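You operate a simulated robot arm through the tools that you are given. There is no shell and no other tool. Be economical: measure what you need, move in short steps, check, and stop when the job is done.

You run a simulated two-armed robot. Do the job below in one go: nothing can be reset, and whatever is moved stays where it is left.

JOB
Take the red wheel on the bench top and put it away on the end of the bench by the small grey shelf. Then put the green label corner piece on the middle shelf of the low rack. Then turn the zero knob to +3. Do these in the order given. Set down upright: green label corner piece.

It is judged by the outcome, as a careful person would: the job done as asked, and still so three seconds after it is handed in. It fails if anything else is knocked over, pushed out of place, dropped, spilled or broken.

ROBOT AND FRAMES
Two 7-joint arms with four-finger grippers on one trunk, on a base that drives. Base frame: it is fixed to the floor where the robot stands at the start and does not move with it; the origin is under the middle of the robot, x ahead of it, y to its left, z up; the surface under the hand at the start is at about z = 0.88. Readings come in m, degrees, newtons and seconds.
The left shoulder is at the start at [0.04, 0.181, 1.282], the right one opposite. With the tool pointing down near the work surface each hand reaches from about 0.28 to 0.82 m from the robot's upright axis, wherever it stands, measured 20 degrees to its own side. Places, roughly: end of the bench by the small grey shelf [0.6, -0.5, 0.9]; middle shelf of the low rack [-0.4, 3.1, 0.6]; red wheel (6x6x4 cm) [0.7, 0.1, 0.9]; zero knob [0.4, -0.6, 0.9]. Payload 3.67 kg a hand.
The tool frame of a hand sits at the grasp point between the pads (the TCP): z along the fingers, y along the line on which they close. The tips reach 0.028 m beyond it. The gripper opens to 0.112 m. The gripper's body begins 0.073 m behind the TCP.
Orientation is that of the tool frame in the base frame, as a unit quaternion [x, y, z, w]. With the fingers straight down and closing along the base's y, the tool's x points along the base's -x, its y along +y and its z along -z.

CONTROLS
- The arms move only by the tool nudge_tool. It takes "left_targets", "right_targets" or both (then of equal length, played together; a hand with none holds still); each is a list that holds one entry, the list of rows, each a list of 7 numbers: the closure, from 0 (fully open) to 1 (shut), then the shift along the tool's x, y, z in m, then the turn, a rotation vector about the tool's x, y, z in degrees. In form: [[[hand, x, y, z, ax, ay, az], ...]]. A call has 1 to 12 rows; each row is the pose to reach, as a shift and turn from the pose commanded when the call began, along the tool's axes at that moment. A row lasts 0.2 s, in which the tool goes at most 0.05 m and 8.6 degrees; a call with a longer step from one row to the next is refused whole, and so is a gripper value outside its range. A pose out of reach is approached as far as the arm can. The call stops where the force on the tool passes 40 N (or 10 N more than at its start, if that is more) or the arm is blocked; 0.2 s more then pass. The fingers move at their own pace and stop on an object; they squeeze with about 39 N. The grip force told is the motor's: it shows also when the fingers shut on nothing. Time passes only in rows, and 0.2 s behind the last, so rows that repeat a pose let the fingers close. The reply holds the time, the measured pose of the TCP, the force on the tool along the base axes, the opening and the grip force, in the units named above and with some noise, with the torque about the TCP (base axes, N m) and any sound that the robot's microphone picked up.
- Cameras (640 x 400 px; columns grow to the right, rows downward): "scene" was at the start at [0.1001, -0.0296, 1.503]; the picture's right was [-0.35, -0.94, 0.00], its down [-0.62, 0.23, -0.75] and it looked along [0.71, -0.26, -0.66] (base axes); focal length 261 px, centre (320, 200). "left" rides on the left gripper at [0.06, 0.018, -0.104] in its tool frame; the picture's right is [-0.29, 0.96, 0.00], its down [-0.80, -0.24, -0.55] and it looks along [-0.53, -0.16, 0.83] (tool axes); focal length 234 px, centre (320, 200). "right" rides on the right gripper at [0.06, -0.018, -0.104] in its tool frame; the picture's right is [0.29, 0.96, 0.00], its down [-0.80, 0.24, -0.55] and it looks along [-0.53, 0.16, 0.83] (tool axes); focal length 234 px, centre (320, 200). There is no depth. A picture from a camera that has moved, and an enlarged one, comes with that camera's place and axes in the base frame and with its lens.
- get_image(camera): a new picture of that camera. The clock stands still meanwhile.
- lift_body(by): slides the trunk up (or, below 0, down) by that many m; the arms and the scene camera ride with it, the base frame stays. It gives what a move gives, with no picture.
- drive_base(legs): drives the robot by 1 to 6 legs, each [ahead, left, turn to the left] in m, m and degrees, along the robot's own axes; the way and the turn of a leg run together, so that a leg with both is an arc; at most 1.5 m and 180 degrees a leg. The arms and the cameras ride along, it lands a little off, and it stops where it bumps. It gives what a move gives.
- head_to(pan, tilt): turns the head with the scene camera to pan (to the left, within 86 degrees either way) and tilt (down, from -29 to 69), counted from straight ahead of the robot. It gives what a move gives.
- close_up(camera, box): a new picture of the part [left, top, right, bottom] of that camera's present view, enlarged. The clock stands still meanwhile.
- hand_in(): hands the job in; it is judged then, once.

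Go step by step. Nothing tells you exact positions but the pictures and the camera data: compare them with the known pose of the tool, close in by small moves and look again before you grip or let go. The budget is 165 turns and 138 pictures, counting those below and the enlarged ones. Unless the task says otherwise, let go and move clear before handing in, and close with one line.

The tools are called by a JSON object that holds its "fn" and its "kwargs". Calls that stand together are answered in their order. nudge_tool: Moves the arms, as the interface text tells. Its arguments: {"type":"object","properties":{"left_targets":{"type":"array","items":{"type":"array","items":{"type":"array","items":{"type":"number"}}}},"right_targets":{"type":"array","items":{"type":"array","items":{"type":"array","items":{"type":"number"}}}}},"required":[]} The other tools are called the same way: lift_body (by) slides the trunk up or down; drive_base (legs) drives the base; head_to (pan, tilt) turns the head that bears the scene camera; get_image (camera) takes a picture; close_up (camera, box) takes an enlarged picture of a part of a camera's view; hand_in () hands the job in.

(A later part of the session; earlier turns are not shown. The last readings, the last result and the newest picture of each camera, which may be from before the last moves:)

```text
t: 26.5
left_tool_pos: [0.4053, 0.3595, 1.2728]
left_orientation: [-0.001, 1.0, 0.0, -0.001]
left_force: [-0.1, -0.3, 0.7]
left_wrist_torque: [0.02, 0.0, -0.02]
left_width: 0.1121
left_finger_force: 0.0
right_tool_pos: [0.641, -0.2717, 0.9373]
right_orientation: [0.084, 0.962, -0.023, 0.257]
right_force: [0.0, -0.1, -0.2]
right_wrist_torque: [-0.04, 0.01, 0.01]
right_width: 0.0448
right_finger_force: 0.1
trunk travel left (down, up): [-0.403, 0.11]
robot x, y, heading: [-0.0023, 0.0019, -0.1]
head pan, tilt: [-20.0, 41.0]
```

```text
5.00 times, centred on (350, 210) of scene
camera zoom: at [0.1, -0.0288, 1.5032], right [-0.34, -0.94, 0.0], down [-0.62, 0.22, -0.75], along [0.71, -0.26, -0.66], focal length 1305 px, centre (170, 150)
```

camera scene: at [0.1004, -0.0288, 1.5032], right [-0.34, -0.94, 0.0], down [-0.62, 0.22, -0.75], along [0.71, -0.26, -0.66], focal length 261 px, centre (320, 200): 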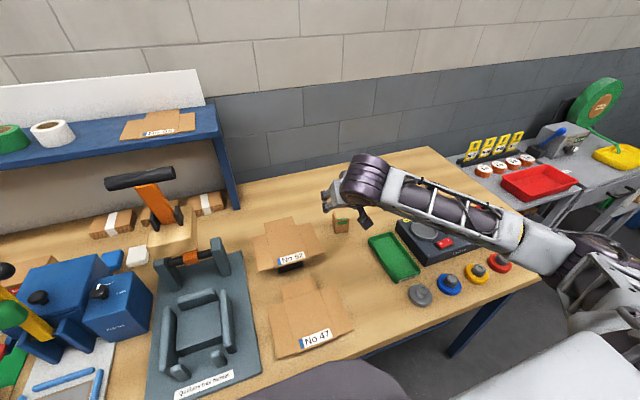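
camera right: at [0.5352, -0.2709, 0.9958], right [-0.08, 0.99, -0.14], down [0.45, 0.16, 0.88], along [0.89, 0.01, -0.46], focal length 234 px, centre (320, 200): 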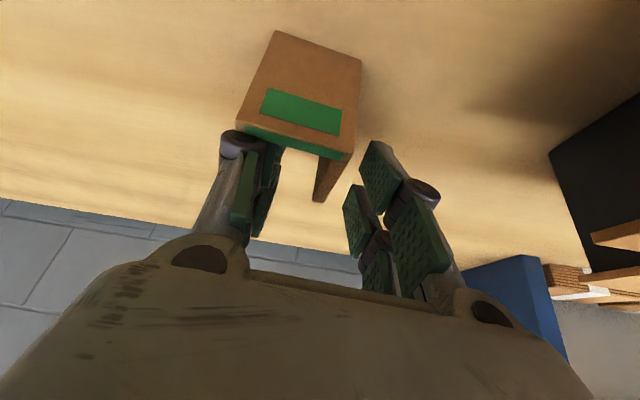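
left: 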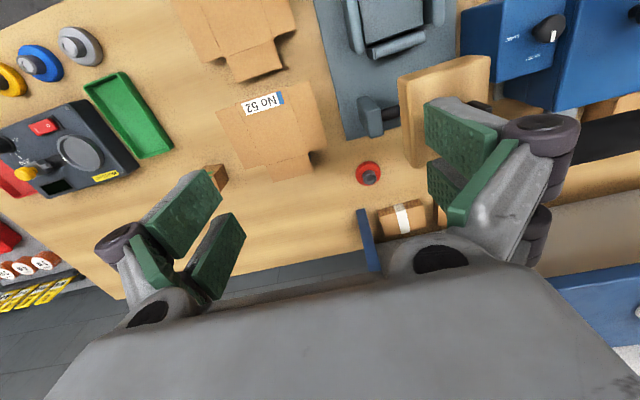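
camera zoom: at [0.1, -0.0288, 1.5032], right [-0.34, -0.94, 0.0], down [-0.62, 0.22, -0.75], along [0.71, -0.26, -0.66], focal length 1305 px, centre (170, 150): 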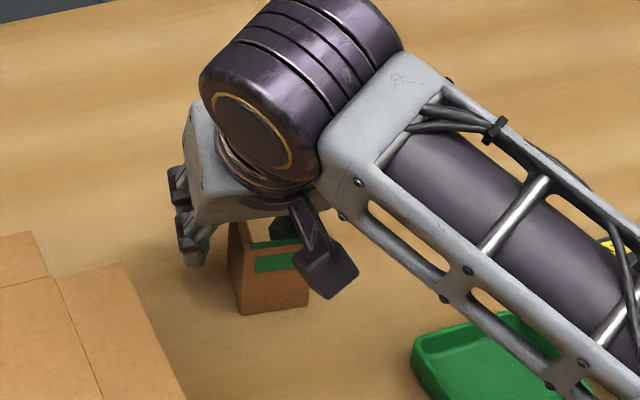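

No contact, and the wall is between the fingers. I'll lower slightly and close.

{"fn": "nudge_tool", "kwargs": {"right_targets": [[[0.6, 0.005, 0, 0.006, 0, 0, 0], [0.7, 0.005, 0, 0.006, 0, 0, 0], [0.8, 0.005, 0, 0.006, 0, 0, 0], [0.9, 0.005, 0, 0.006, 0, 0, 0], [1, 0.005, 0, 0.006, 0, 0, 0], [1, 0.005, 0, 0.006, 0, 0, 0], [1, 0.005, 0, 0.006, 0, 0, 0]]]}}

{"fn": "get_image", "kwargs": {"camera": "right"}}

```text
t: 28.1
left_tool_pos: [0.4066, 0.3599, 1.273]
left_orientation: [-0.001, 1.0, 0.0, 0.0]
left_force: [-0.7, -1.3, 0.5]
left_wrist_torque: [0.02, 0.0, 0.0]
left_width: 0.1121
left_finger_force: 0.2
right_tool_pos: [0.6405, -0.2712, 0.9276]
right_orientation: [0.084, 0.962, -0.022, 0.258]
right_force: [-0.3, -0.4, 0.6]
right_wrist_torque: [-0.01, 0.0, 0.04]
right_width: 0.0062
right_finger_force: 38.9
trunk travel left (down, up): [-0.403, 0.11]
robot x, y, heading: [0.001, -0.0, 0.0]
head pan, tilt: [-20.0, 41.0]
```

```text
100 pictures are left
camera right: at [0.5341, -0.2704, 0.9881], right [-0.08, 0.99, -0.14], down [0.45, 0.16, 0.88], along [0.89, 0.01, -0.46], focal length 234 px, centre (320, 200)
```

right: 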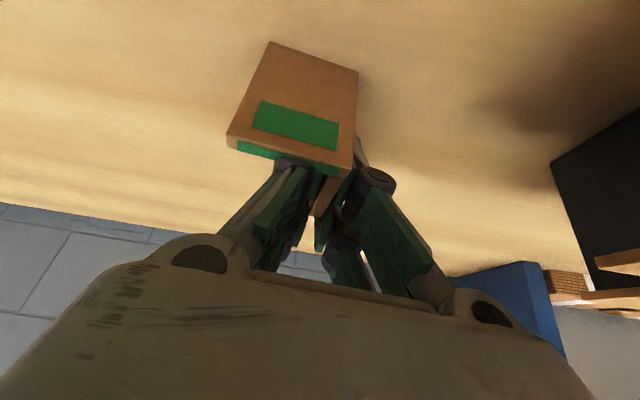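

The wall is gripped at 6 mm. I'll lift straight up and check.

{"fn": "nudge_tool", "kwargs": {"right_targets": [[[1, -0.01, 0, -0.0173, 0, 0, 0], [1, -0.025, 0, -0.0433, 0, 0, 0], [1, -0.045, 0, -0.078, 0, 0, 0], [1, -0.065, 0, -0.1126, 0, 0, 0]]]}}

{"fn": "get_image", "kwargs": {"camera": "right"}}

{"fn": "get_image", "kwargs": {"camera": "scene"}}

```text
t: 29.1
left_tool_pos: [0.4056, 0.3613, 1.2735]
left_orientation: [0.0, 1.0, -0.001, 0.0]
left_force: [-0.6, -0.7, -0.4]
left_wrist_torque: [0.0, 0.0, 0.01]
left_width: 0.1119
left_finger_force: 0.0
right_tool_pos: [0.6408, -0.2707, 1.0591]
right_orientation: [0.084, 0.962, -0.023, 0.258]
right_force: [0.1, 0.2, -0.8]
right_wrist_torque: [-0.01, -0.01, 0.02]
right_width: 0.0061
right_finger_force: 39.0
trunk travel left (down, up): [-0.403, 0.11]
robot x, y, heading: [-0.0022, -0.0016, 0.0]
head pan, tilt: [-20.0, 41.0]
```

```text
99 pictures are left
camera right: at [0.534, -0.2702, 1.1188], right [-0.08, 0.99, -0.14], down [0.45, 0.16, 0.88], along [0.89, 0.0, -0.46], focal length 234 px, centre (320, 200)
```

right: 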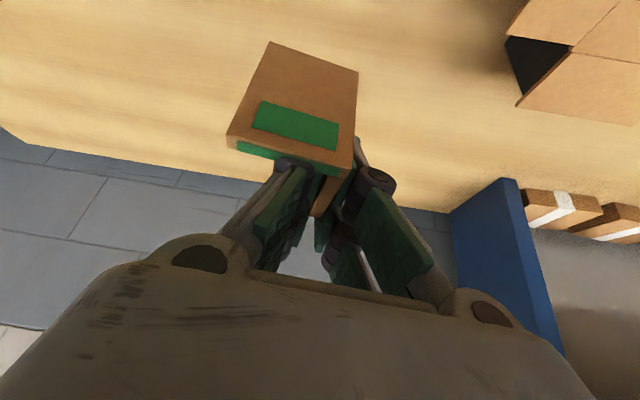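

```text
98 pictures are left
camera scene: at [0.1002, -0.0282, 1.5032], right [-0.34, -0.94, 0.0], down [-0.62, 0.22, -0.75], along [0.71, -0.26, -0.66], focal length 261 px, centre (320, 200)
```

scene: 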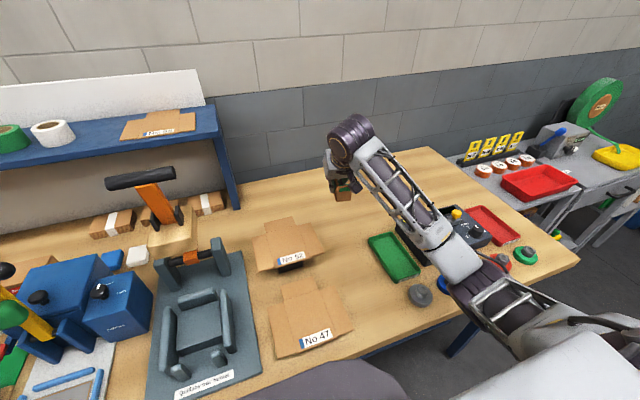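

The piece is held firmly. I'll retract it close and high, straighten the yaw, and tuck the left hand before driving.

{"fn": "nudge_tool", "kwargs": {"right_targets": [[[1, 0.0158, -0.0027, -0.0355, -0.71, 0, -1.24], [1, 0.0316, -0.0053, -0.071, -1.43, 0, -2.47], [1, 0.0474, -0.008, -0.1065, -2.14, 0, -3.71], [1, 0.0633, -0.0106, -0.142, -2.86, 0, -4.95], [1, 0.0791, -0.0133, -0.1776, -3.57, 0, -6.19], [1, 0.0949, -0.0159, -0.2131, -4.29, 0, -7.42], [1, 0.1107, -0.0186, -0.2486, -5, 0, -8.66], [1, 0.1107, -0.0186, -0.2486, -5, 0, -8.66]]], "left_targets": [[[0, 0.01, -0.01, 0, 0, 0, 0], [0, 0.02, -0.02, 0, 0, 0, 0], [0, 0.03, -0.03, 0, 0, 0, 0], [0, 0.04, -0.04, 0, 0, 0, 0], [0, 0.05, -0.05, 0, 0, 0, 0], [0, 0.06, -0.06, 0, 0, 0, 0], [0, 0.07, -0.06, 0, 0, 0, 0], [0, 0.07, -0.06, 0, 0, 0, 0]]]}}

{"fn": "head_to", "kwargs": {"pan": 86, "tilt": 40}}

{"fn": "get_image", "kwargs": {"camera": "scene"}}

```text
t: 30.9
left_tool_pos: [0.3374, 0.3004, 1.2719]
left_orientation: [0.0, 1.0, 0.001, -0.001]
left_force: [-0.5, -0.5, 0.0]
left_wrist_torque: [-0.01, 0.02, 0.02]
left_width: 0.1118
left_finger_force: 0.1
right_tool_pos: [0.4199, -0.2506, 1.2173]
right_orientation: [-0.001, 0.966, 0.0, 0.257]
right_force: [-0.1, 0.2, 0.0]
right_wrist_torque: [-0.03, 0.02, -0.02]
right_width: 0.0062
right_finger_force: 39.3
trunk travel left (down, up): [-0.403, 0.11]
robot x, y, heading: [-0.0036, -0.0017, 0.1]
head pan, tilt: [-20.0, 41.0]
```

```text
t: 32.7
left_tool_pos: [0.3365, 0.3003, 1.2726]
left_orientation: [-0.001, 1.0, -0.001, 0.0]
left_force: [0.1, -0.4, 0.4]
left_wrist_torque: [-0.02, 0.01, -0.01]
left_width: 0.112
left_finger_force: 0.0
right_tool_pos: [0.4197, -0.2504, 1.2175]
right_orientation: [0.0, 0.966, 0.001, 0.258]
right_force: [0.1, -0.6, -0.6]
right_wrist_torque: [0.01, 0.03, 0.02]
right_width: 0.006
right_finger_force: 38.8
trunk travel left (down, up): [-0.403, 0.11]
robot x, y, heading: [0.0013, -0.001, -0.3]
head pan, tilt: [85.9, 40.0]
```

```text
97 pictures are left
camera scene: at [0.0271, 0.0848, 1.5046], right [1.0, -0.07, 0.0], down [-0.05, -0.64, -0.77], along [0.05, 0.76, -0.64], focal length 261 px, centre (320, 200)
```

scene: 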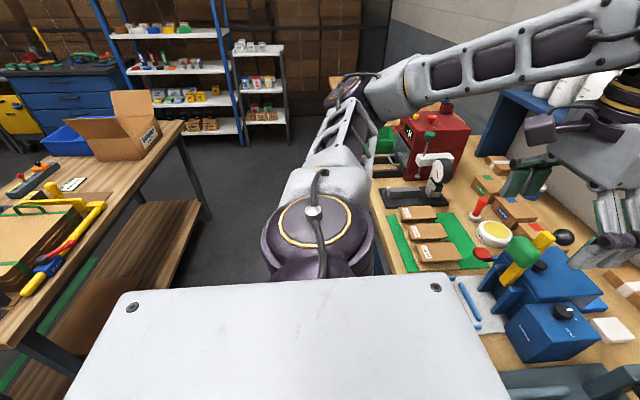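

The corridor runs between x=-0.66 (other table) and x=0.29 (bench). I'll back up slightly and strafe left down its middle.

{"fn": "drive_base", "kwargs": {"legs": [[-0.17, 0, 0], [0, 1.0, 0]]}}

{"fn": "get_image", "kwargs": {"camera": "scene"}}

```text
t: 39.1
left_tool_pos: [0.1634, 1.2945, 1.2731]
left_orientation: [-0.002, 1.0, -0.001, -0.001]
left_force: [0.3, -0.1, -0.4]
left_wrist_torque: [-0.03, 0.01, -0.01]
left_width: 0.1119
left_finger_force: 0.1
right_tool_pos: [0.2485, 0.7465, 1.2185]
right_orientation: [0.0, 0.966, -0.001, 0.258]
right_force: [0.6, -0.8, -0.4]
right_wrist_torque: [0.0, -0.01, 0.02]
right_width: 0.0061
right_finger_force: 39.3
trunk travel left (down, up): [-0.403, 0.11]
robot x, y, heading: [-0.1712, 0.9932, -0.1]
head pan, tilt: [85.9, 40.0]
```

```text
96 pictures are left
camera scene: at [-0.1459, 1.0791, 1.5046], right [1.0, -0.07, 0.0], down [-0.04, -0.64, -0.77], along [0.05, 0.76, -0.64], focal length 261 px, centre (320, 200)
```

scene: 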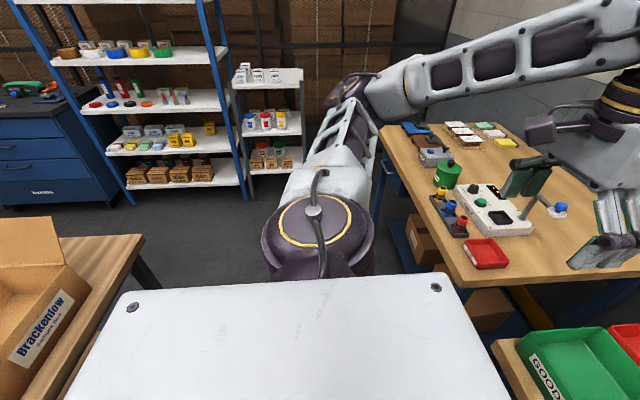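

{"fn": "drive_base", "kwargs": {"legs": [[0, 0.85, 0], [-0.13, 0, 0], [0, 0, 90]]}}

{"fn": "head_to", "kwargs": {"pan": 0, "tilt": 35}}

{"fn": "get_image", "kwargs": {"camera": "scene"}}

```text
t: 48.8
left_tool_pos: [-0.6031, 2.1824, 1.272]
left_orientation: [-0.707, 0.708, -0.001, 0.0]
left_force: [0.4, -0.2, 0.0]
left_wrist_torque: [-0.02, -0.01, 0.01]
left_width: 0.1119
left_finger_force: 0.0
right_tool_pos: [-0.0525, 2.2628, 1.217]
right_orientation: [-0.682, 0.684, 0.182, 0.183]
right_force: [-0.9, 0.3, -0.1]
right_wrist_torque: [-0.01, 0.01, -0.03]
right_width: 0.006
right_finger_force: 38.8
trunk travel left (down, up): [-0.403, 0.11]
robot x, y, heading: [-0.3029, 1.8439, 89.7]
head pan, tilt: [85.9, 40.0]
```

```text
t: 50.4
left_tool_pos: [-0.6029, 2.182, 1.2724]
left_orientation: [-0.707, 0.707, -0.001, -0.001]
left_force: [0.6, -0.2, 0.4]
left_wrist_torque: [0.01, 0.03, 0.0]
left_width: 0.1121
left_finger_force: 0.1
right_tool_pos: [-0.0521, 2.2624, 1.2168]
right_orientation: [-0.682, 0.684, 0.183, 0.182]
right_force: [-0.1, 0.4, -0.8]
right_wrist_torque: [-0.01, -0.04, 0.0]
right_width: 0.0061
right_finger_force: 38.4
trunk travel left (down, up): [-0.403, 0.11]
robot x, y, heading: [-0.3024, 1.8432, 89.6]
head pan, tilt: [0.0, 35.0]
```

```text
95 pictures are left
camera scene: at [-0.3027, 1.9518, 1.5122], right [1.0, 0.0, 0.0], down [0.0, -0.57, -0.82], along [0.0, 0.82, -0.57], focal length 261 px, centre (320, 200)
```

scene: 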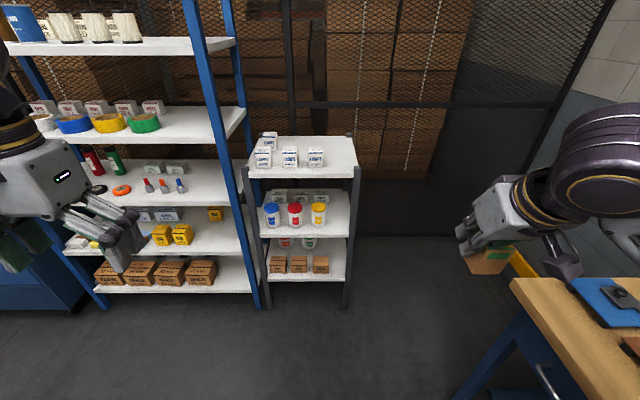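

{"fn": "close_up", "kwargs": {"camera": "scene", "box": [235, 125, 375, 315]}}

```text
2.11 times, centred on (305, 220) of scene
camera zoom: at [-0.3027, 1.9518, 1.5122], right [1.0, 0.0, 0.0], down [0.0, -0.57, -0.82], along [0.0, 0.82, -0.57], focal length 549 px, centre (352, 158)
```

zoom: 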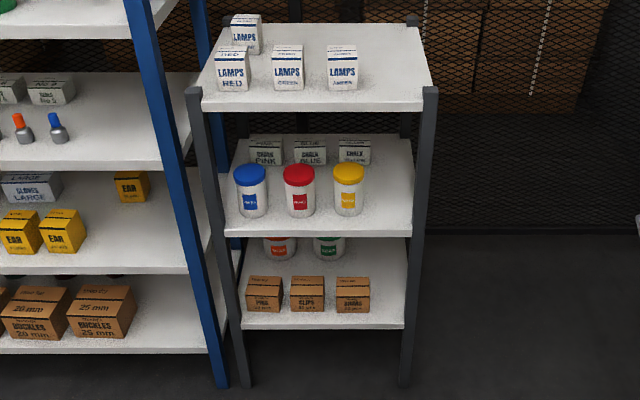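

The middle shelf is at z≈0.60 with its front edge at y≈2.96, and the free bay is x≈-0.27 to -0.16. I'll drive in front of it with the trunk still high.

{"fn": "drive_base", "kwargs": {"legs": [[0.4, 0.12, 0]]}}

{"fn": "head_to", "kwargs": {"pan": -25, "tilt": 50}}

{"fn": "get_image", "kwargs": {"camera": "scene"}}

{"fn": "get_image", "kwargs": {"camera": "right"}}

```text
t: 53.0
left_tool_pos: [-0.717, 2.5837, 1.2728]
left_orientation: [-0.703, 0.711, 0.0, 0.0]
left_force: [-0.1, 0.0, 0.0]
left_wrist_torque: [0.0, -0.02, -0.01]
left_width: 0.1118
left_finger_force: 0.0
right_tool_pos: [-0.1675, 2.6612, 1.218]
right_orientation: [-0.68, 0.687, 0.181, 0.183]
right_force: [-0.1, -0.8, 0.5]
right_wrist_torque: [0.03, 0.01, 0.01]
right_width: 0.006
right_finger_force: 39.3
trunk travel left (down, up): [-0.403, 0.11]
robot x, y, heading: [-0.4191, 2.2468, 89.4]
head pan, tilt: [0.0, 35.0]
```

```text
t: 53.9
left_tool_pos: [-0.7177, 2.5841, 1.2718]
left_orientation: [-0.704, 0.71, 0.0, 0.0]
left_force: [0.8, 0.6, -0.8]
left_wrist_torque: [0.02, 0.01, -0.01]
left_width: 0.112
left_finger_force: 0.1
right_tool_pos: [-0.168, 2.6626, 1.2184]
right_orientation: [-0.68, 0.686, 0.182, 0.184]
right_force: [0.5, -0.7, -0.5]
right_wrist_torque: [-0.01, -0.03, -0.01]
right_width: 0.006
right_finger_force: 38.9
trunk travel left (down, up): [-0.403, 0.11]
robot x, y, heading: [-0.4207, 2.2428, 89.3]
head pan, tilt: [-25.0, 50.0]
```

```text
93 pictures are left
camera scene: at [-0.387, 2.3341, 1.4905], right [0.9, -0.43, 0.0], down [-0.33, -0.69, -0.64], along [0.28, 0.58, -0.77], focal length 261 px, centre (320, 200)
```

scene: 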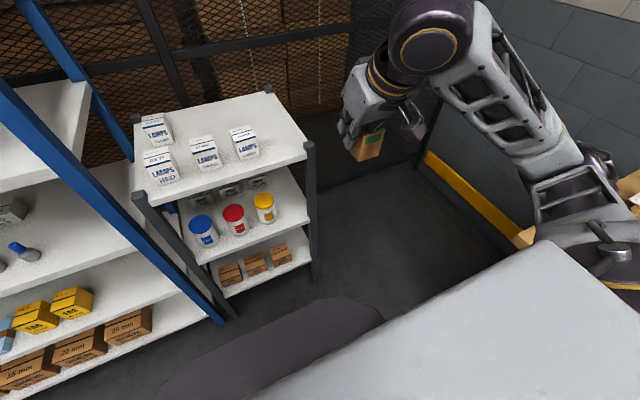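

```text
92 pictures are left
camera right: at [-0.1507, 2.558, 1.278], right [-0.96, -0.24, -0.14], down [-0.24, 0.42, 0.88], along [-0.15, 0.88, -0.46], focal length 234 px, centre (320, 200)
```

right: 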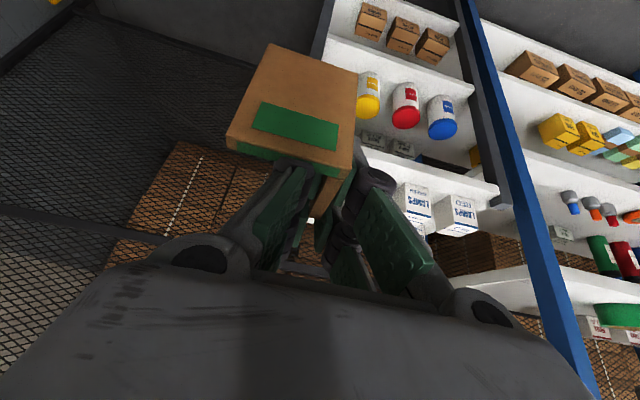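

{"fn": "close_up", "kwargs": {"camera": "scene", "box": [140, 130, 330, 310]}}

```text
2.22 times, centred on (235, 220) of scene
camera zoom: at [-0.387, 2.3341, 1.4905], right [0.9, -0.43, 0.0], down [-0.33, -0.69, -0.64], along [0.28, 0.58, -0.77], focal length 580 px, centre (509, 156)
```

zoom: 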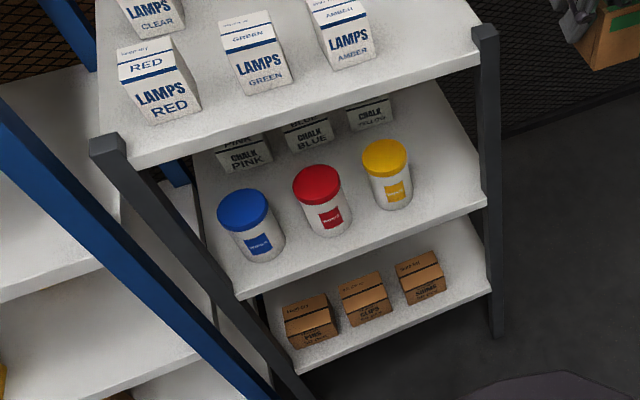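

I'll drive a little closer so the elbow is clear of the bench corner, then lower the trunk.

{"fn": "drive_base", "kwargs": {"legs": [[0.13, 0, 0.5]]}}

{"fn": "lift_body", "kwargs": {"by": -0.15}}

{"fn": "get_image", "kwargs": {"camera": "scene"}}

{"fn": "get_image", "kwargs": {"camera": "right"}}

```text
t: 55.2
left_tool_pos: [-0.7192, 2.7097, 1.2743]
left_orientation: [0.707, -0.707, -0.001, -0.001]
left_force: [0.1, -0.3, 0.9]
left_wrist_torque: [-0.01, 0.0, 0.0]
left_width: 0.1117
left_finger_force: 0.0
right_tool_pos: [-0.1703, 2.7926, 1.2188]
right_orientation: [-0.682, 0.684, 0.182, 0.184]
right_force: [0.4, -1.0, 0.2]
right_wrist_torque: [0.02, 0.0, 0.01]
right_width: 0.0058
right_finger_force: 39.3
trunk travel left (down, up): [-0.403, 0.11]
robot x, y, heading: [-0.4192, 2.3752, 89.8]
head pan, tilt: [-25.0, 50.0]
```

```text
t: 57.0
left_tool_pos: [-0.7199, 2.7111, 1.1225]
left_orientation: [-0.707, 0.707, 0.001, 0.001]
left_force: [1.1, 0.7, -0.2]
left_wrist_torque: [0.0, 0.01, -0.04]
left_width: 0.112
left_finger_force: 0.1
right_tool_pos: [-0.1695, 2.7943, 1.0678]
right_orientation: [-0.683, 0.684, 0.183, 0.182]
right_force: [0.2, 0.4, -0.2]
right_wrist_torque: [0.02, 0.0, 0.0]
right_width: 0.006
right_finger_force: 39.1
trunk travel left (down, up): [-0.253, 0.26]
robot x, y, heading: [-0.4162, 2.3762, 90.0]
head pan, tilt: [-25.0, 50.0]
```

```text
90 pictures are left
camera scene: at [-0.3869, 2.4644, 1.3411], right [0.91, -0.42, 0.0], down [-0.32, -0.69, -0.64], along [0.27, 0.58, -0.77], focal length 261 px, centre (320, 200)
```

scene: 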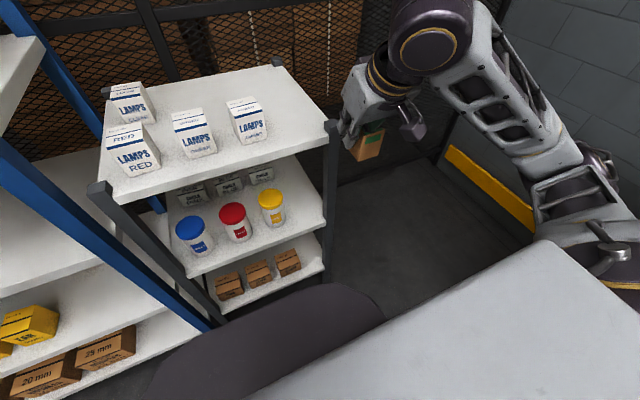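

```text
89 pictures are left
camera right: at [-0.1527, 2.6903, 1.1287], right [-0.96, -0.25, -0.14], down [-0.24, 0.41, 0.88], along [-0.16, 0.88, -0.46], focal length 234 px, centre (320, 200)
```

right: 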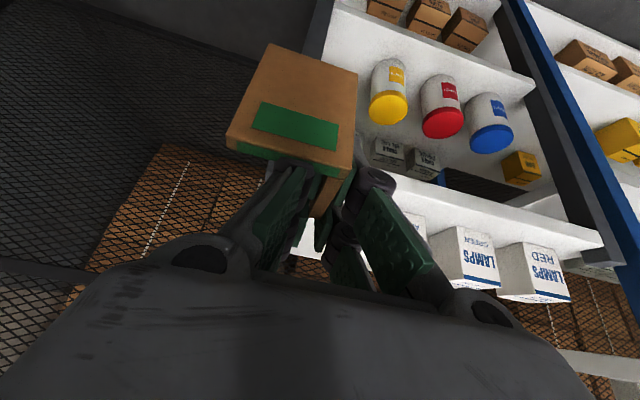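

{"fn": "lift_body", "kwargs": {"by": -0.2}}

{"fn": "nudge_tool", "kwargs": {"right_targets": [[[1, 0.0235, -0.01, 0.025, 0, 0, 0], [1, 0.047, -0.02, 0.05, 0, 0, 0], [1, 0.07, -0.03, 0.075, 0, 0, 0], [1, 0.094, -0.04, 0.1, 0, 0, 0], [1, 0.094, -0.04, 0.1, 0, 0, 0]]]}}

{"fn": "get_image", "kwargs": {"camera": "scene"}}

{"fn": "get_image", "kwargs": {"camera": "right"}}

```text
t: 59.1
left_tool_pos: [-0.7191, 2.7118, 0.9221]
left_orientation: [0.707, -0.707, -0.001, 0.0]
left_force: [-0.1, -0.2, 0.1]
left_wrist_torque: [-0.02, -0.03, 0.04]
left_width: 0.1122
left_finger_force: 0.1
right_tool_pos: [-0.1698, 2.7934, 0.8679]
right_orientation: [-0.682, 0.684, 0.182, 0.183]
right_force: [0.3, 0.8, 0.2]
right_wrist_torque: [0.0, 0.01, 0.01]
right_width: 0.0059
right_finger_force: 38.6
trunk travel left (down, up): [-0.053, 0.46]
robot x, y, heading: [-0.4183, 2.3747, 89.9]
head pan, tilt: [-25.0, 50.0]
```

```text
t: 60.3
left_tool_pos: [-0.7205, 2.7115, 0.9215]
left_orientation: [0.707, -0.707, 0.0, 0.0]
left_force: [0.5, -0.2, 0.3]
left_wrist_torque: [0.02, -0.04, -0.02]
left_width: 0.1125
left_finger_force: 0.0
right_tool_pos: [-0.1233, 2.82, 0.7331]
right_orientation: [-0.683, 0.683, 0.181, 0.183]
right_force: [0.6, 0.1, 0.4]
right_wrist_torque: [-0.03, -0.04, -0.01]
right_width: 0.0059
right_finger_force: 39.2
right hand out of reach, approached as far as the arm can: row 1, 2, 3, 4, 5
trunk travel left (down, up): [-0.053, 0.46]
robot x, y, heading: [-0.4193, 2.3756, 89.8]
head pan, tilt: [-25.0, 50.0]
```

```text
88 pictures are left
camera scene: at [-0.3871, 2.4644, 1.1399], right [0.91, -0.42, 0.0], down [-0.32, -0.69, -0.64], along [0.27, 0.58, -0.77], focal length 261 px, centre (320, 200)
```

scene: 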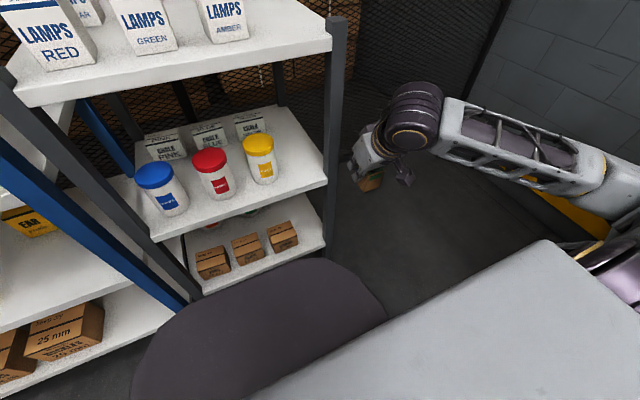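

```text
87 pictures are left
camera right: at [-0.1052, 2.7162, 0.7937], right [-0.96, -0.25, -0.14], down [-0.24, 0.42, 0.88], along [-0.16, 0.87, -0.46], focal length 234 px, centre (320, 200)
```

right: 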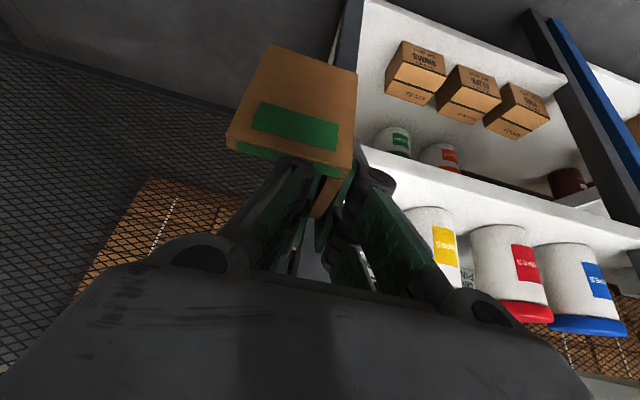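

The arm clips a bit at close range, but the pose is fine. I'll move left in front of the free bay.

{"fn": "nudge_tool", "kwargs": {"right_targets": [[[1, -0.003, 0.03, 0.01, 0, 0, 0], [1, -0.006, 0.06, 0.02, 0, 0, 0], [1, -0.011, 0.09, 0.03, 0, 0, 0], [1, -0.011, 0.1, 0.04, 0, 0, 0], [1, -0.011, 0.1, 0.04, 0, 0, 0]]]}}

{"fn": "get_image", "kwargs": {"camera": "right"}}

{"fn": "close_up", "kwargs": {"camera": "scene", "box": [130, 40, 430, 280]}}

```text
t: 61.5
left_tool_pos: [-0.7196, 2.7111, 0.9216]
left_orientation: [0.707, -0.707, 0.0, 0.0]
left_force: [-0.9, 0.7, 0.2]
left_wrist_torque: [-0.03, 0.0, -0.01]
left_width: 0.112
left_finger_force: 0.1
right_tool_pos: [-0.2222, 2.8495, 0.7048]
right_orientation: [-0.683, 0.683, 0.182, 0.182]
right_force: [-0.8, 0.2, -0.4]
right_wrist_torque: [-0.03, -0.03, -0.01]
right_width: 0.006
right_finger_force: 38.7
trunk travel left (down, up): [-0.053, 0.46]
robot x, y, heading: [-0.4182, 2.3745, 89.9]
head pan, tilt: [-25.0, 50.0]
```

```text
86 pictures are left
camera right: at [-0.2053, 2.7453, 0.7653], right [-0.96, -0.25, -0.14], down [-0.24, 0.42, 0.88], along [-0.16, 0.88, -0.46], focal length 234 px, centre (320, 200)
```

right: 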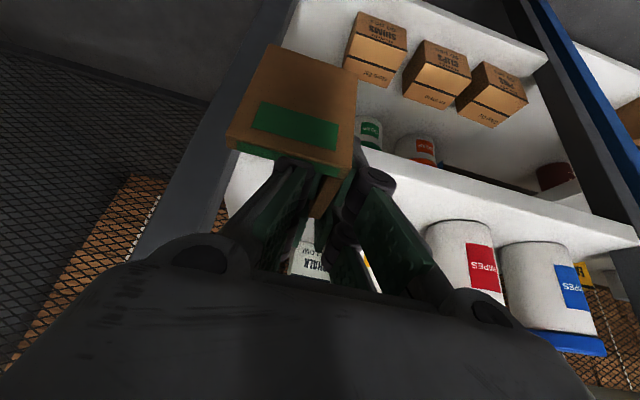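

```text
1.67 times, centred on (280, 160) of scene
camera zoom: at [-0.387, 2.4643, 1.1399], right [0.91, -0.42, 0.0], down [-0.32, -0.69, -0.64], along [0.27, 0.58, -0.77], focal length 435 px, centre (387, 267)
```

zoom: 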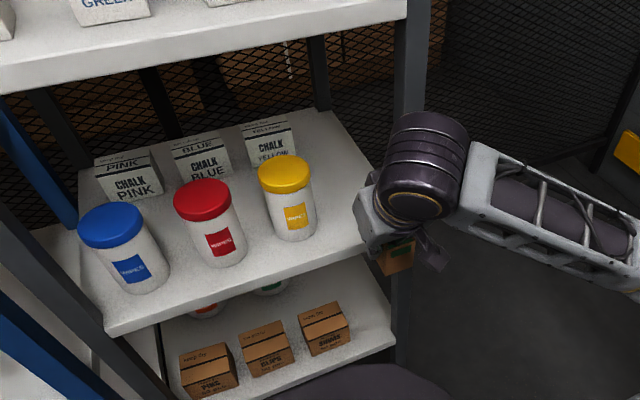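

The bay is between the jar (x≈-0.27) and the post (x≈-0.143). I'll aim for the grip at x≈-0.215, lowering a bit and easing partway in.

{"fn": "nudge_tool", "kwargs": {"right_targets": [[[1, 0.0125, -0.007, 0.0217, 0, 0, 0], [1, -0.0135, -0.007, 0.0367, 0, 0, 0], [1, -0.0395, -0.007, 0.0517, 0, 0, 0], [1, -0.0655, -0.007, 0.0667, 0, 0, 0], [1, -0.0655, -0.007, 0.0667, 0, 0, 0]]]}}

{"fn": "get_image", "kwargs": {"camera": "right"}}

{"fn": "close_up", "kwargs": {"camera": "scene", "box": [200, 60, 440, 240]}}

```text
t: 62.4
left_tool_pos: [-0.7184, 2.7131, 0.9212]
left_orientation: [-0.706, 0.708, -0.001, 0.0]
left_force: [0.2, 1.1, 0.1]
left_wrist_torque: [-0.11, 0.0, 0.01]
left_width: 0.112
left_finger_force: 0.0
right_tool_pos: [-0.2172, 2.9044, 0.6774]
right_orientation: [0.686, -0.683, -0.176, -0.177]
right_force: [1.7, -10.8, 5.3]
right_wrist_torque: [-0.49, -0.05, -0.05]
right_width: 0.0059
right_finger_force: 39.2
trunk travel left (down, up): [-0.053, 0.46]
robot x, y, heading: [-0.4223, 2.3751, 89.7]
head pan, tilt: [-25.0, 50.0]
stopped in row 4 (right hand): the force on the tool passed its limit at 57 N (the readings are from after the stop); the commanded pose is now the measured one
```

```text
84 pictures are left
camera right: at [-0.1977, 2.8025, 0.7383], right [-0.96, -0.26, -0.14], down [-0.24, 0.43, 0.87], along [-0.16, 0.87, -0.47], focal length 234 px, centre (320, 200)
```

right: 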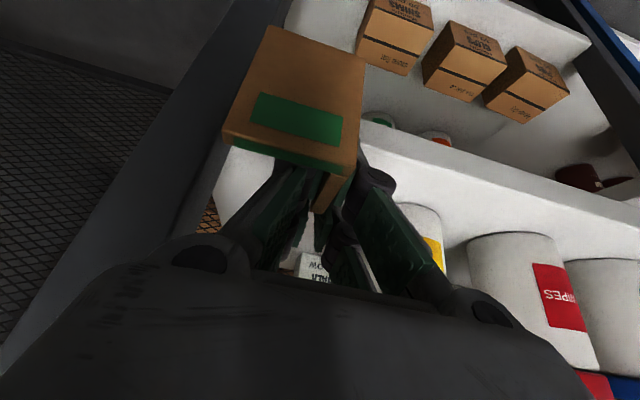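

```text
2.22 times, centred on (320, 150) of scene
camera zoom: at [-0.3868, 2.4652, 1.1398], right [0.9, -0.43, 0.0], down [-0.33, -0.69, -0.64], along [0.27, 0.58, -0.77], focal length 580 px, centre (320, 311)
```

zoom: 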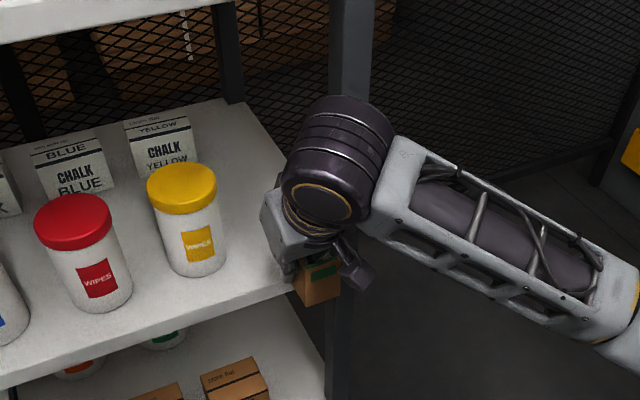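

The piece's bottom edge bumped the shelf front, so the shelf is higher than I took it to be (z≈0.65, front y≈2.91). I'll back off, rise, and check whether the piece slipped in the grip.

{"fn": "nudge_tool", "kwargs": {"right_targets": [[[1, 0.035, 0, -0.02, 0, 0, 0], [1, 0.035, 0, -0.04, 0, 0, 0], [1, 0.02, 0, -0.07, 0, 0, 0], [1, 0.02, 0, -0.07, 0, 0, 0]]]}}

{"fn": "get_image", "kwargs": {"camera": "right"}}

{"fn": "close_up", "kwargs": {"camera": "scene", "box": [200, 60, 440, 240]}}

```text
t: 63.4
left_tool_pos: [-0.7182, 2.7113, 0.9215]
left_orientation: [-0.706, 0.708, 0.0, -0.001]
left_force: [0.2, 0.2, 0.0]
left_wrist_torque: [-0.03, -0.05, -0.01]
left_width: 0.1117
left_finger_force: 0.1
right_tool_pos: [-0.2141, 2.8529, 0.7295]
right_orientation: [0.686, -0.684, -0.177, -0.178]
right_force: [-0.3, -0.3, -0.8]
right_wrist_torque: [0.0, -0.01, 0.0]
right_width: 0.0061
right_finger_force: 39.1
trunk travel left (down, up): [-0.053, 0.46]
robot x, y, heading: [-0.4185, 2.3738, 90.1]
head pan, tilt: [-25.0, 50.0]
```

```text
82 pictures are left
camera right: at [-0.1969, 2.7505, 0.7907], right [-0.96, -0.25, -0.14], down [-0.24, 0.43, 0.87], along [-0.16, 0.87, -0.47], focal length 234 px, centre (320, 200)
```

right: 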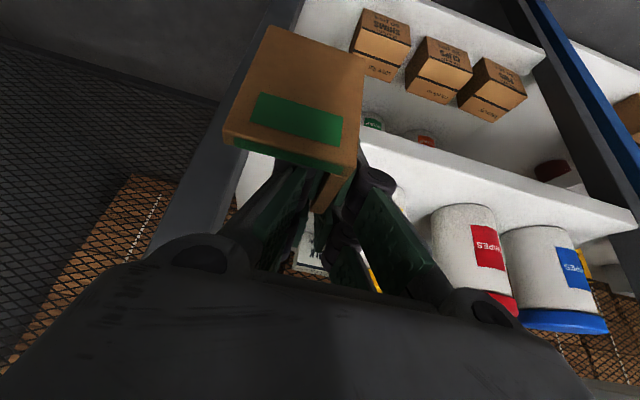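

```text
2.22 times, centred on (320, 150) of scene
camera zoom: at [-0.3866, 2.464, 1.1399], right [0.9, -0.43, 0.0], down [-0.33, -0.69, -0.64], along [0.27, 0.58, -0.77], focal length 580 px, centre (320, 311)
```

zoom: 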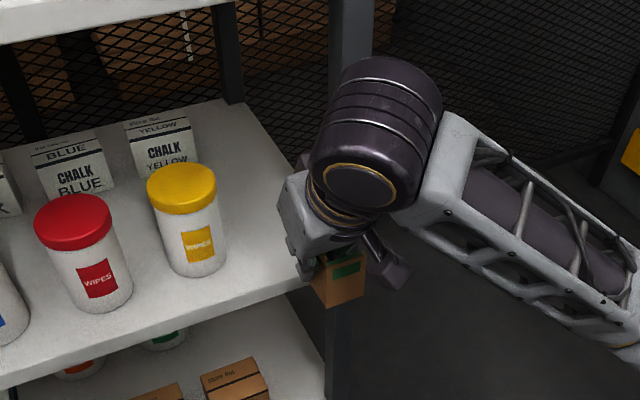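

{"fn": "close_up", "kwargs": {"camera": "right", "box": [200, 10, 400, 230]}}

```text
1.82 times, centred on (300, 120) of right
camera zoom: at [-0.1969, 2.7505, 0.7907], right [-0.96, -0.25, -0.14], down [-0.24, 0.43, 0.87], along [-0.16, 0.87, -0.47], focal length 426 px, centre (356, 346)
```

zoom: 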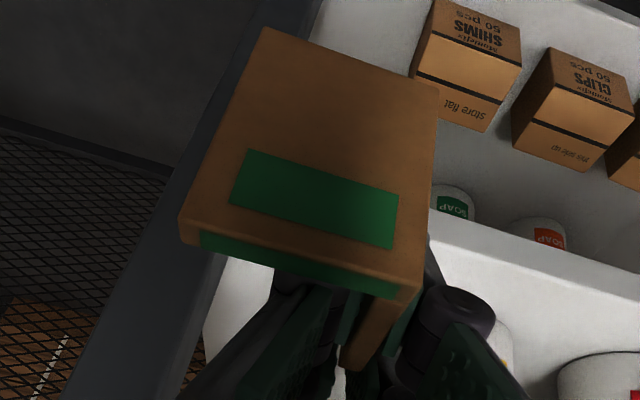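

The piece slid and tilted about 5° in the grip. I'll pitch the tool 5° more to level it, shift to x≈-0.23, and raise to clear the shelf.

{"fn": "nudge_tool", "kwargs": {"right_targets": [[[1, -0.007, 0.008, -0.005, 0, -2.5, 0], [1, -0.0139, 0.016, -0.0106, 0, -5, 0], [1, -0.0139, 0.016, -0.0106, 0, -5, 0]]]}}

{"fn": "head_to", "kwargs": {"pan": -12, "tilt": 40}}

{"fn": "get_image", "kwargs": {"camera": "scene"}}

{"fn": "close_up", "kwargs": {"camera": "right", "box": [180, 0, 440, 230]}}

```text
t: 64.2
left_tool_pos: [-0.7184, 2.7119, 0.921]
left_orientation: [-0.706, 0.708, 0.0, 0.0]
left_force: [0.7, 0.1, 0.5]
left_wrist_torque: [0.0, -0.02, 0.01]
left_width: 0.1121
left_finger_force: 0.1
right_tool_pos: [-0.2314, 2.8601, 0.7451]
right_orientation: [0.678, -0.675, -0.207, -0.207]
right_force: [0.4, 0.3, -0.1]
right_wrist_torque: [0.02, 0.01, 0.0]
right_width: 0.006
right_finger_force: 38.7
trunk travel left (down, up): [-0.053, 0.46]
robot x, y, heading: [-0.4242, 2.3729, 89.8]
head pan, tilt: [-25.0, 50.0]
```

```text
t: 64.9
left_tool_pos: [-0.7193, 2.7128, 0.9211]
left_orientation: [-0.706, 0.708, 0.0, -0.001]
left_force: [-0.4, -0.3, 0.0]
left_wrist_torque: [0.02, 0.01, 0.01]
left_width: 0.1118
left_finger_force: 0.0
right_tool_pos: [-0.2318, 2.8611, 0.7442]
right_orientation: [0.677, -0.675, -0.205, -0.208]
right_force: [0.1, -0.1, -0.4]
right_wrist_torque: [-0.02, 0.03, -0.01]
right_width: 0.0059
right_finger_force: 39.5
trunk travel left (down, up): [-0.053, 0.46]
robot x, y, heading: [-0.4189, 2.3715, 89.7]
head pan, tilt: [-12.0, 40.0]
```

```text
79 pictures are left
camera scene: at [-0.4015, 2.4774, 1.154], right [0.98, -0.21, 0.0], down [-0.14, -0.63, -0.77], along [0.16, 0.75, -0.64], focal length 261 px, centre (320, 200)
```

scene: 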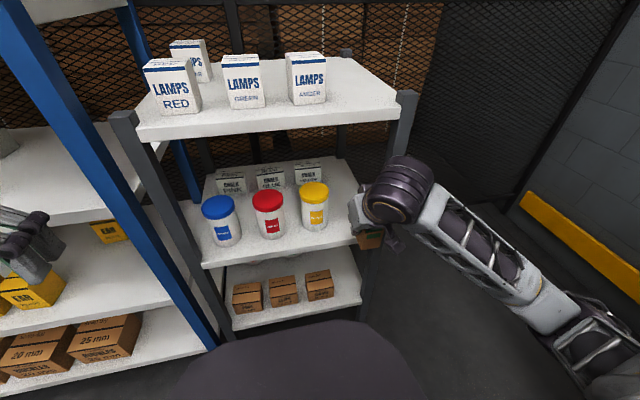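

```text
1.74 times, centred on (310, 115) of right
camera zoom: at [-0.2138, 2.7529, 0.7967], right [-0.96, -0.24, -0.16], down [-0.24, 0.35, 0.91], along [-0.16, 0.91, -0.39], focal length 407 px, centre (337, 348)
```

zoom: 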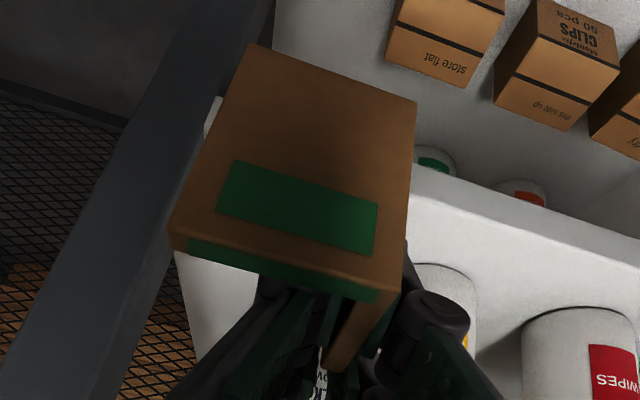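

{"fn": "nudge_tool", "kwargs": {"right_targets": [[[1, -0.02, 0, 0.0175, 0, 0, 0], [1, -0.041, 0, 0.035, 0, 0, 0], [1, -0.0615, 0, 0.0523, 0, 0, 0], [1, -0.082, 0, 0.0698, 0, 0, 0], [1, -0.082, 0, 0.0698, 0, 0, 0]]]}}

{"fn": "close_up", "kwargs": {"camera": "scene", "box": [200, 120, 440, 300]}}

{"fn": "get_image", "kwargs": {"camera": "right"}}

```text
t: 66.1
left_tool_pos: [-0.7194, 2.7115, 0.9211]
left_orientation: [-0.707, 0.708, 0.001, 0.0]
left_force: [0.5, 1.0, 0.4]
left_wrist_torque: [0.02, 0.01, 0.0]
left_width: 0.1118
left_finger_force: 0.1
right_tool_pos: [-0.2328, 2.9678, 0.7339]
right_orientation: [0.677, -0.674, -0.207, -0.208]
right_force: [-0.3, 0.0, 1.0]
right_wrist_torque: [0.02, 0.03, -0.01]
right_width: 0.0062
right_finger_force: 38.9
trunk travel left (down, up): [-0.053, 0.46]
robot x, y, heading: [-0.4187, 2.375, 89.6]
head pan, tilt: [-12.0, 40.0]
```

```text
2.22 times, centred on (320, 210) of scene
camera zoom: at [-0.4015, 2.4773, 1.1541], right [0.98, -0.21, 0.0], down [-0.14, -0.63, -0.77], along [0.16, 0.75, -0.64], focal length 580 px, centre (320, 178)
```

zoom: 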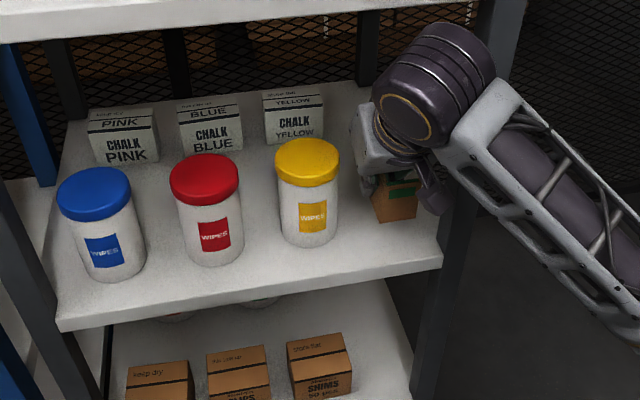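

```text
76 pictures are left
camera right: at [-0.2141, 2.8609, 0.7855], right [-0.96, -0.24, -0.16], down [-0.24, 0.35, 0.9], along [-0.16, 0.91, -0.39], focal length 234 px, centre (320, 200)
```

right: 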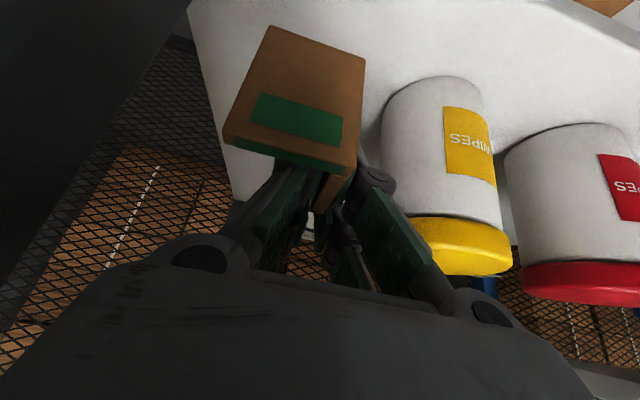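

The piece is over the bay with clearance. I'll lower slowly until it touches.

{"fn": "nudge_tool", "kwargs": {"right_targets": [[[1, 0.0056, 0, 0.0083, 0, 0, 0], [1, 0.0084, 0, 0.0124, 0, 0, 0], [1, 0.0112, 0, 0.0166, 0, 0, 0], [1, 0.0134, 0, 0.0199, 0, 0, 0]]]}}

{"fn": "close_up", "kwargs": {"camera": "scene", "box": [300, 150, 420, 250]}}

{"fn": "get_image", "kwargs": {"camera": "right"}}

```text
t: 67.1
left_tool_pos: [-0.7198, 2.7121, 0.9219]
left_orientation: [-0.707, 0.708, 0.0, 0.0]
left_force: [-0.8, 0.5, 0.2]
left_wrist_torque: [0.03, -0.02, -0.02]
left_width: 0.1121
left_finger_force: 0.1
right_tool_pos: [-0.2316, 2.9684, 0.709]
right_orientation: [0.677, -0.675, -0.206, -0.208]
right_force: [0.0, 0.0, -0.1]
right_wrist_torque: [0.01, -0.03, 0.0]
right_width: 0.006
right_finger_force: 38.7
trunk travel left (down, up): [-0.053, 0.46]
robot x, y, heading: [-0.4154, 2.3762, 89.7]
head pan, tilt: [-12.0, 40.0]
```

```text
4.00 times, centred on (360, 200) of scene
camera zoom: at [-0.4016, 2.4775, 1.1541], right [0.98, -0.21, 0.0], down [-0.14, -0.63, -0.77], along [0.16, 0.75, -0.64], focal length 1044 px, centre (160, 200)
```

zoom: 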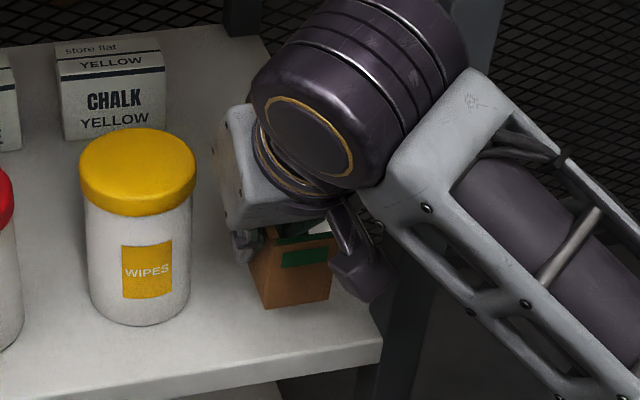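

```text
74 pictures are left
camera right: at [-0.214, 2.8604, 0.7612], right [-0.96, -0.24, -0.16], down [-0.24, 0.35, 0.91], along [-0.16, 0.91, -0.39], focal length 234 px, centre (320, 200)
```

right: 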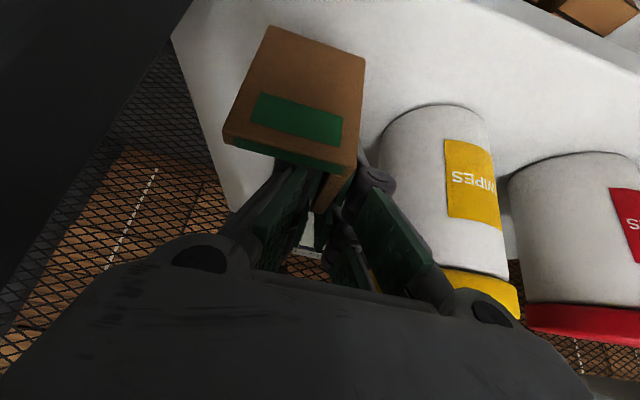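

{"fn": "nudge_tool", "kwargs": {"right_targets": [[[1, 0.0022, 0, 0.0033, 0, 0, 0], [1, 0.0045, 0, 0.0066, 0, 0, 0], [1, 0.0056, 0, 0.0083, 0, 0, 0]]]}}

```text
t: 67.9
left_tool_pos: [-0.7192, 2.7117, 0.9218]
left_orientation: [-0.706, 0.708, 0.0, 0.0]
left_force: [0.1, 0.2, 0.1]
left_wrist_torque: [0.04, 0.01, 0.01]
left_width: 0.1121
left_finger_force: 0.1
right_tool_pos: [-0.2324, 2.9682, 0.6999]
right_orientation: [0.677, -0.675, -0.207, -0.208]
right_force: [-0.2, 0.2, -0.2]
right_wrist_torque: [0.01, 0.0, 0.03]
right_width: 0.0061
right_finger_force: 38.7
trunk travel left (down, up): [-0.053, 0.46]
robot x, y, heading: [-0.4185, 2.3782, 90.0]
head pan, tilt: [-12.0, 40.0]
```

{"fn": "nudge_tool", "kwargs": {"right_targets": [[[1, 0.0022, 0, 0.0033, 0, 0, 0], [1, 0.0045, 0, 0.0066, 0, 0, 0]]]}}

{"fn": "nudge_tool", "kwargs": {"right_targets": [[[1, 0.0011, 0, 0.0017, 0, 0, 0], [1, 0.0022, 0, 0.0033, 0, 0, 0]]]}}

{"fn": "close_up", "kwargs": {"camera": "scene", "box": [300, 150, 420, 250]}}

```text
t: 68.5
left_tool_pos: [-0.7203, 2.7128, 0.9217]
left_orientation: [-0.706, 0.708, 0.001, 0.0]
left_force: [0.2, -0.2, 0.0]
left_wrist_torque: [0.0, -0.01, 0.0]
left_width: 0.1123
left_finger_force: 0.1
right_tool_pos: [-0.2313, 2.9684, 0.6911]
right_orientation: [0.677, -0.675, -0.207, -0.208]
right_force: [0.2, 0.0, -0.7]
right_wrist_torque: [0.0, 0.01, -0.01]
right_width: 0.006
right_finger_force: 38.9
trunk travel left (down, up): [-0.053, 0.46]
robot x, y, heading: [-0.4189, 2.3711, 89.9]
head pan, tilt: [-12.0, 40.0]
```

```text
t: 69.1
left_tool_pos: [-0.7192, 2.7106, 0.9216]
left_orientation: [-0.707, 0.707, 0.001, 0.001]
left_force: [0.9, -0.1, 0.5]
left_wrist_torque: [-0.01, 0.01, 0.02]
left_width: 0.1117
left_finger_force: 0.2
right_tool_pos: [-0.2318, 2.969, 0.6883]
right_orientation: [0.677, -0.674, -0.208, -0.209]
right_force: [1.1, -1.2, 10.0]
right_wrist_torque: [-0.44, -0.12, 0.02]
right_width: 0.0059
right_finger_force: 39.3
trunk travel left (down, up): [-0.053, 0.46]
robot x, y, heading: [-0.4211, 2.3713, 89.7]
head pan, tilt: [-12.0, 40.0]
```

```text
4.00 times, centred on (360, 200) of scene
camera zoom: at [-0.4018, 2.4767, 1.1543], right [0.98, -0.21, 0.0], down [-0.14, -0.63, -0.77], along [0.16, 0.75, -0.64], focal length 1044 px, centre (160, 200)
```

zoom: 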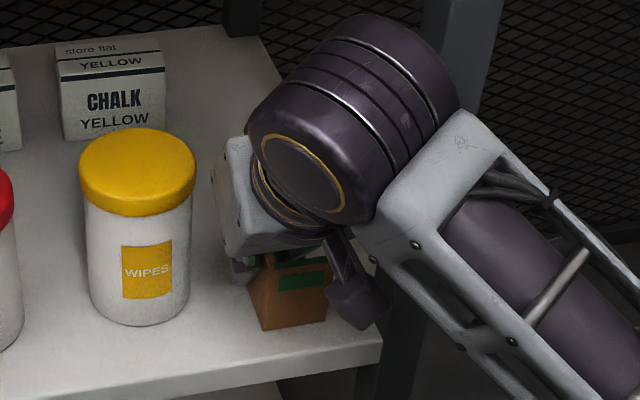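

It touches at the front bottom edge with 10 N, so it is slightly over-pitched. I'll pitch back 2° to seat it flat.

{"fn": "nudge_tool", "kwargs": {"right_targets": [[[1, 0.0003, 0, 0.0004, 0, 1, 0], [1, 0.0006, 0, 0.0008, 0, 2, 0], [1, 0.0006, 0, 0.0008, 0, 2, 0]]]}}

```text
t: 69.9
left_tool_pos: [-0.72, 2.711, 0.9211]
left_orientation: [-0.706, 0.708, 0.0, 0.001]
left_force: [-0.4, 0.1, 0.0]
left_wrist_torque: [0.0, -0.01, 0.0]
left_width: 0.112
left_finger_force: 0.0
right_tool_pos: [-0.2311, 2.9676, 0.6871]
right_orientation: [0.681, -0.678, -0.195, -0.197]
right_force: [-0.6, 4.8, 14.1]
right_wrist_torque: [-0.29, -0.07, 0.01]
right_width: 0.0059
right_finger_force: 39.2
trunk travel left (down, up): [-0.053, 0.46]
robot x, y, heading: [-0.4202, 2.3762, 89.8]
head pan, tilt: [-12.0, 40.0]
```

{"fn": "nudge_tool", "kwargs": {"right_targets": [[[1, 0, 0, 0, 0, 1, 0], [1, 0, 0, 0, 0, 2, 0], [1, 0, 0, 0, 0, 2, 0]]]}}

{"fn": "close_up", "kwargs": {"camera": "right", "box": [180, 0, 440, 230]}}

{"fn": "close_up", "kwargs": {"camera": "scene", "box": [320, 180, 410, 250]}}

```text
t: 70.7
left_tool_pos: [-0.7191, 2.7114, 0.922]
left_orientation: [-0.707, 0.708, 0.0, 0.001]
left_force: [0.2, 0.0, 0.0]
left_wrist_torque: [-0.01, 0.01, -0.02]
left_width: 0.1118
left_finger_force: 0.0
right_tool_pos: [-0.231, 2.9672, 0.6859]
right_orientation: [0.685, -0.682, -0.182, -0.184]
right_force: [0.7, 2.7, 7.7]
right_wrist_torque: [0.01, 0.04, -0.01]
right_width: 0.0059
right_finger_force: 39.0
trunk travel left (down, up): [-0.053, 0.46]
robot x, y, heading: [-0.4144, 2.3732, 89.7]
head pan, tilt: [-12.0, 40.0]
```

```text
1.74 times, centred on (310, 115) of right
camera zoom: at [-0.2143, 2.8635, 0.7455], right [-0.96, -0.25, -0.15], down [-0.24, 0.41, 0.88], along [-0.16, 0.88, -0.46], focal length 407 px, centre (337, 348)
```

zoom: 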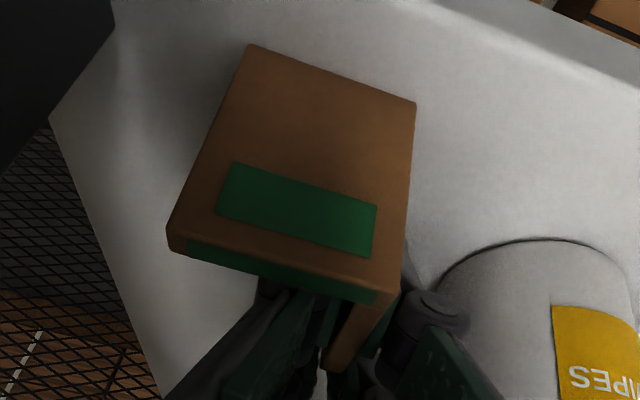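

```text
5.71 times, centred on (365, 215) of scene
camera zoom: at [-0.4018, 2.477, 1.1541], right [0.98, -0.21, 0.0], down [-0.14, -0.63, -0.77], along [0.16, 0.75, -0.64], focal length 1491 px, centre (63, 114)
```

zoom: 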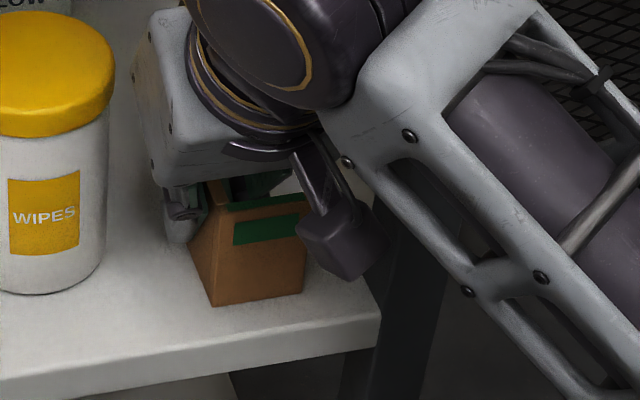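

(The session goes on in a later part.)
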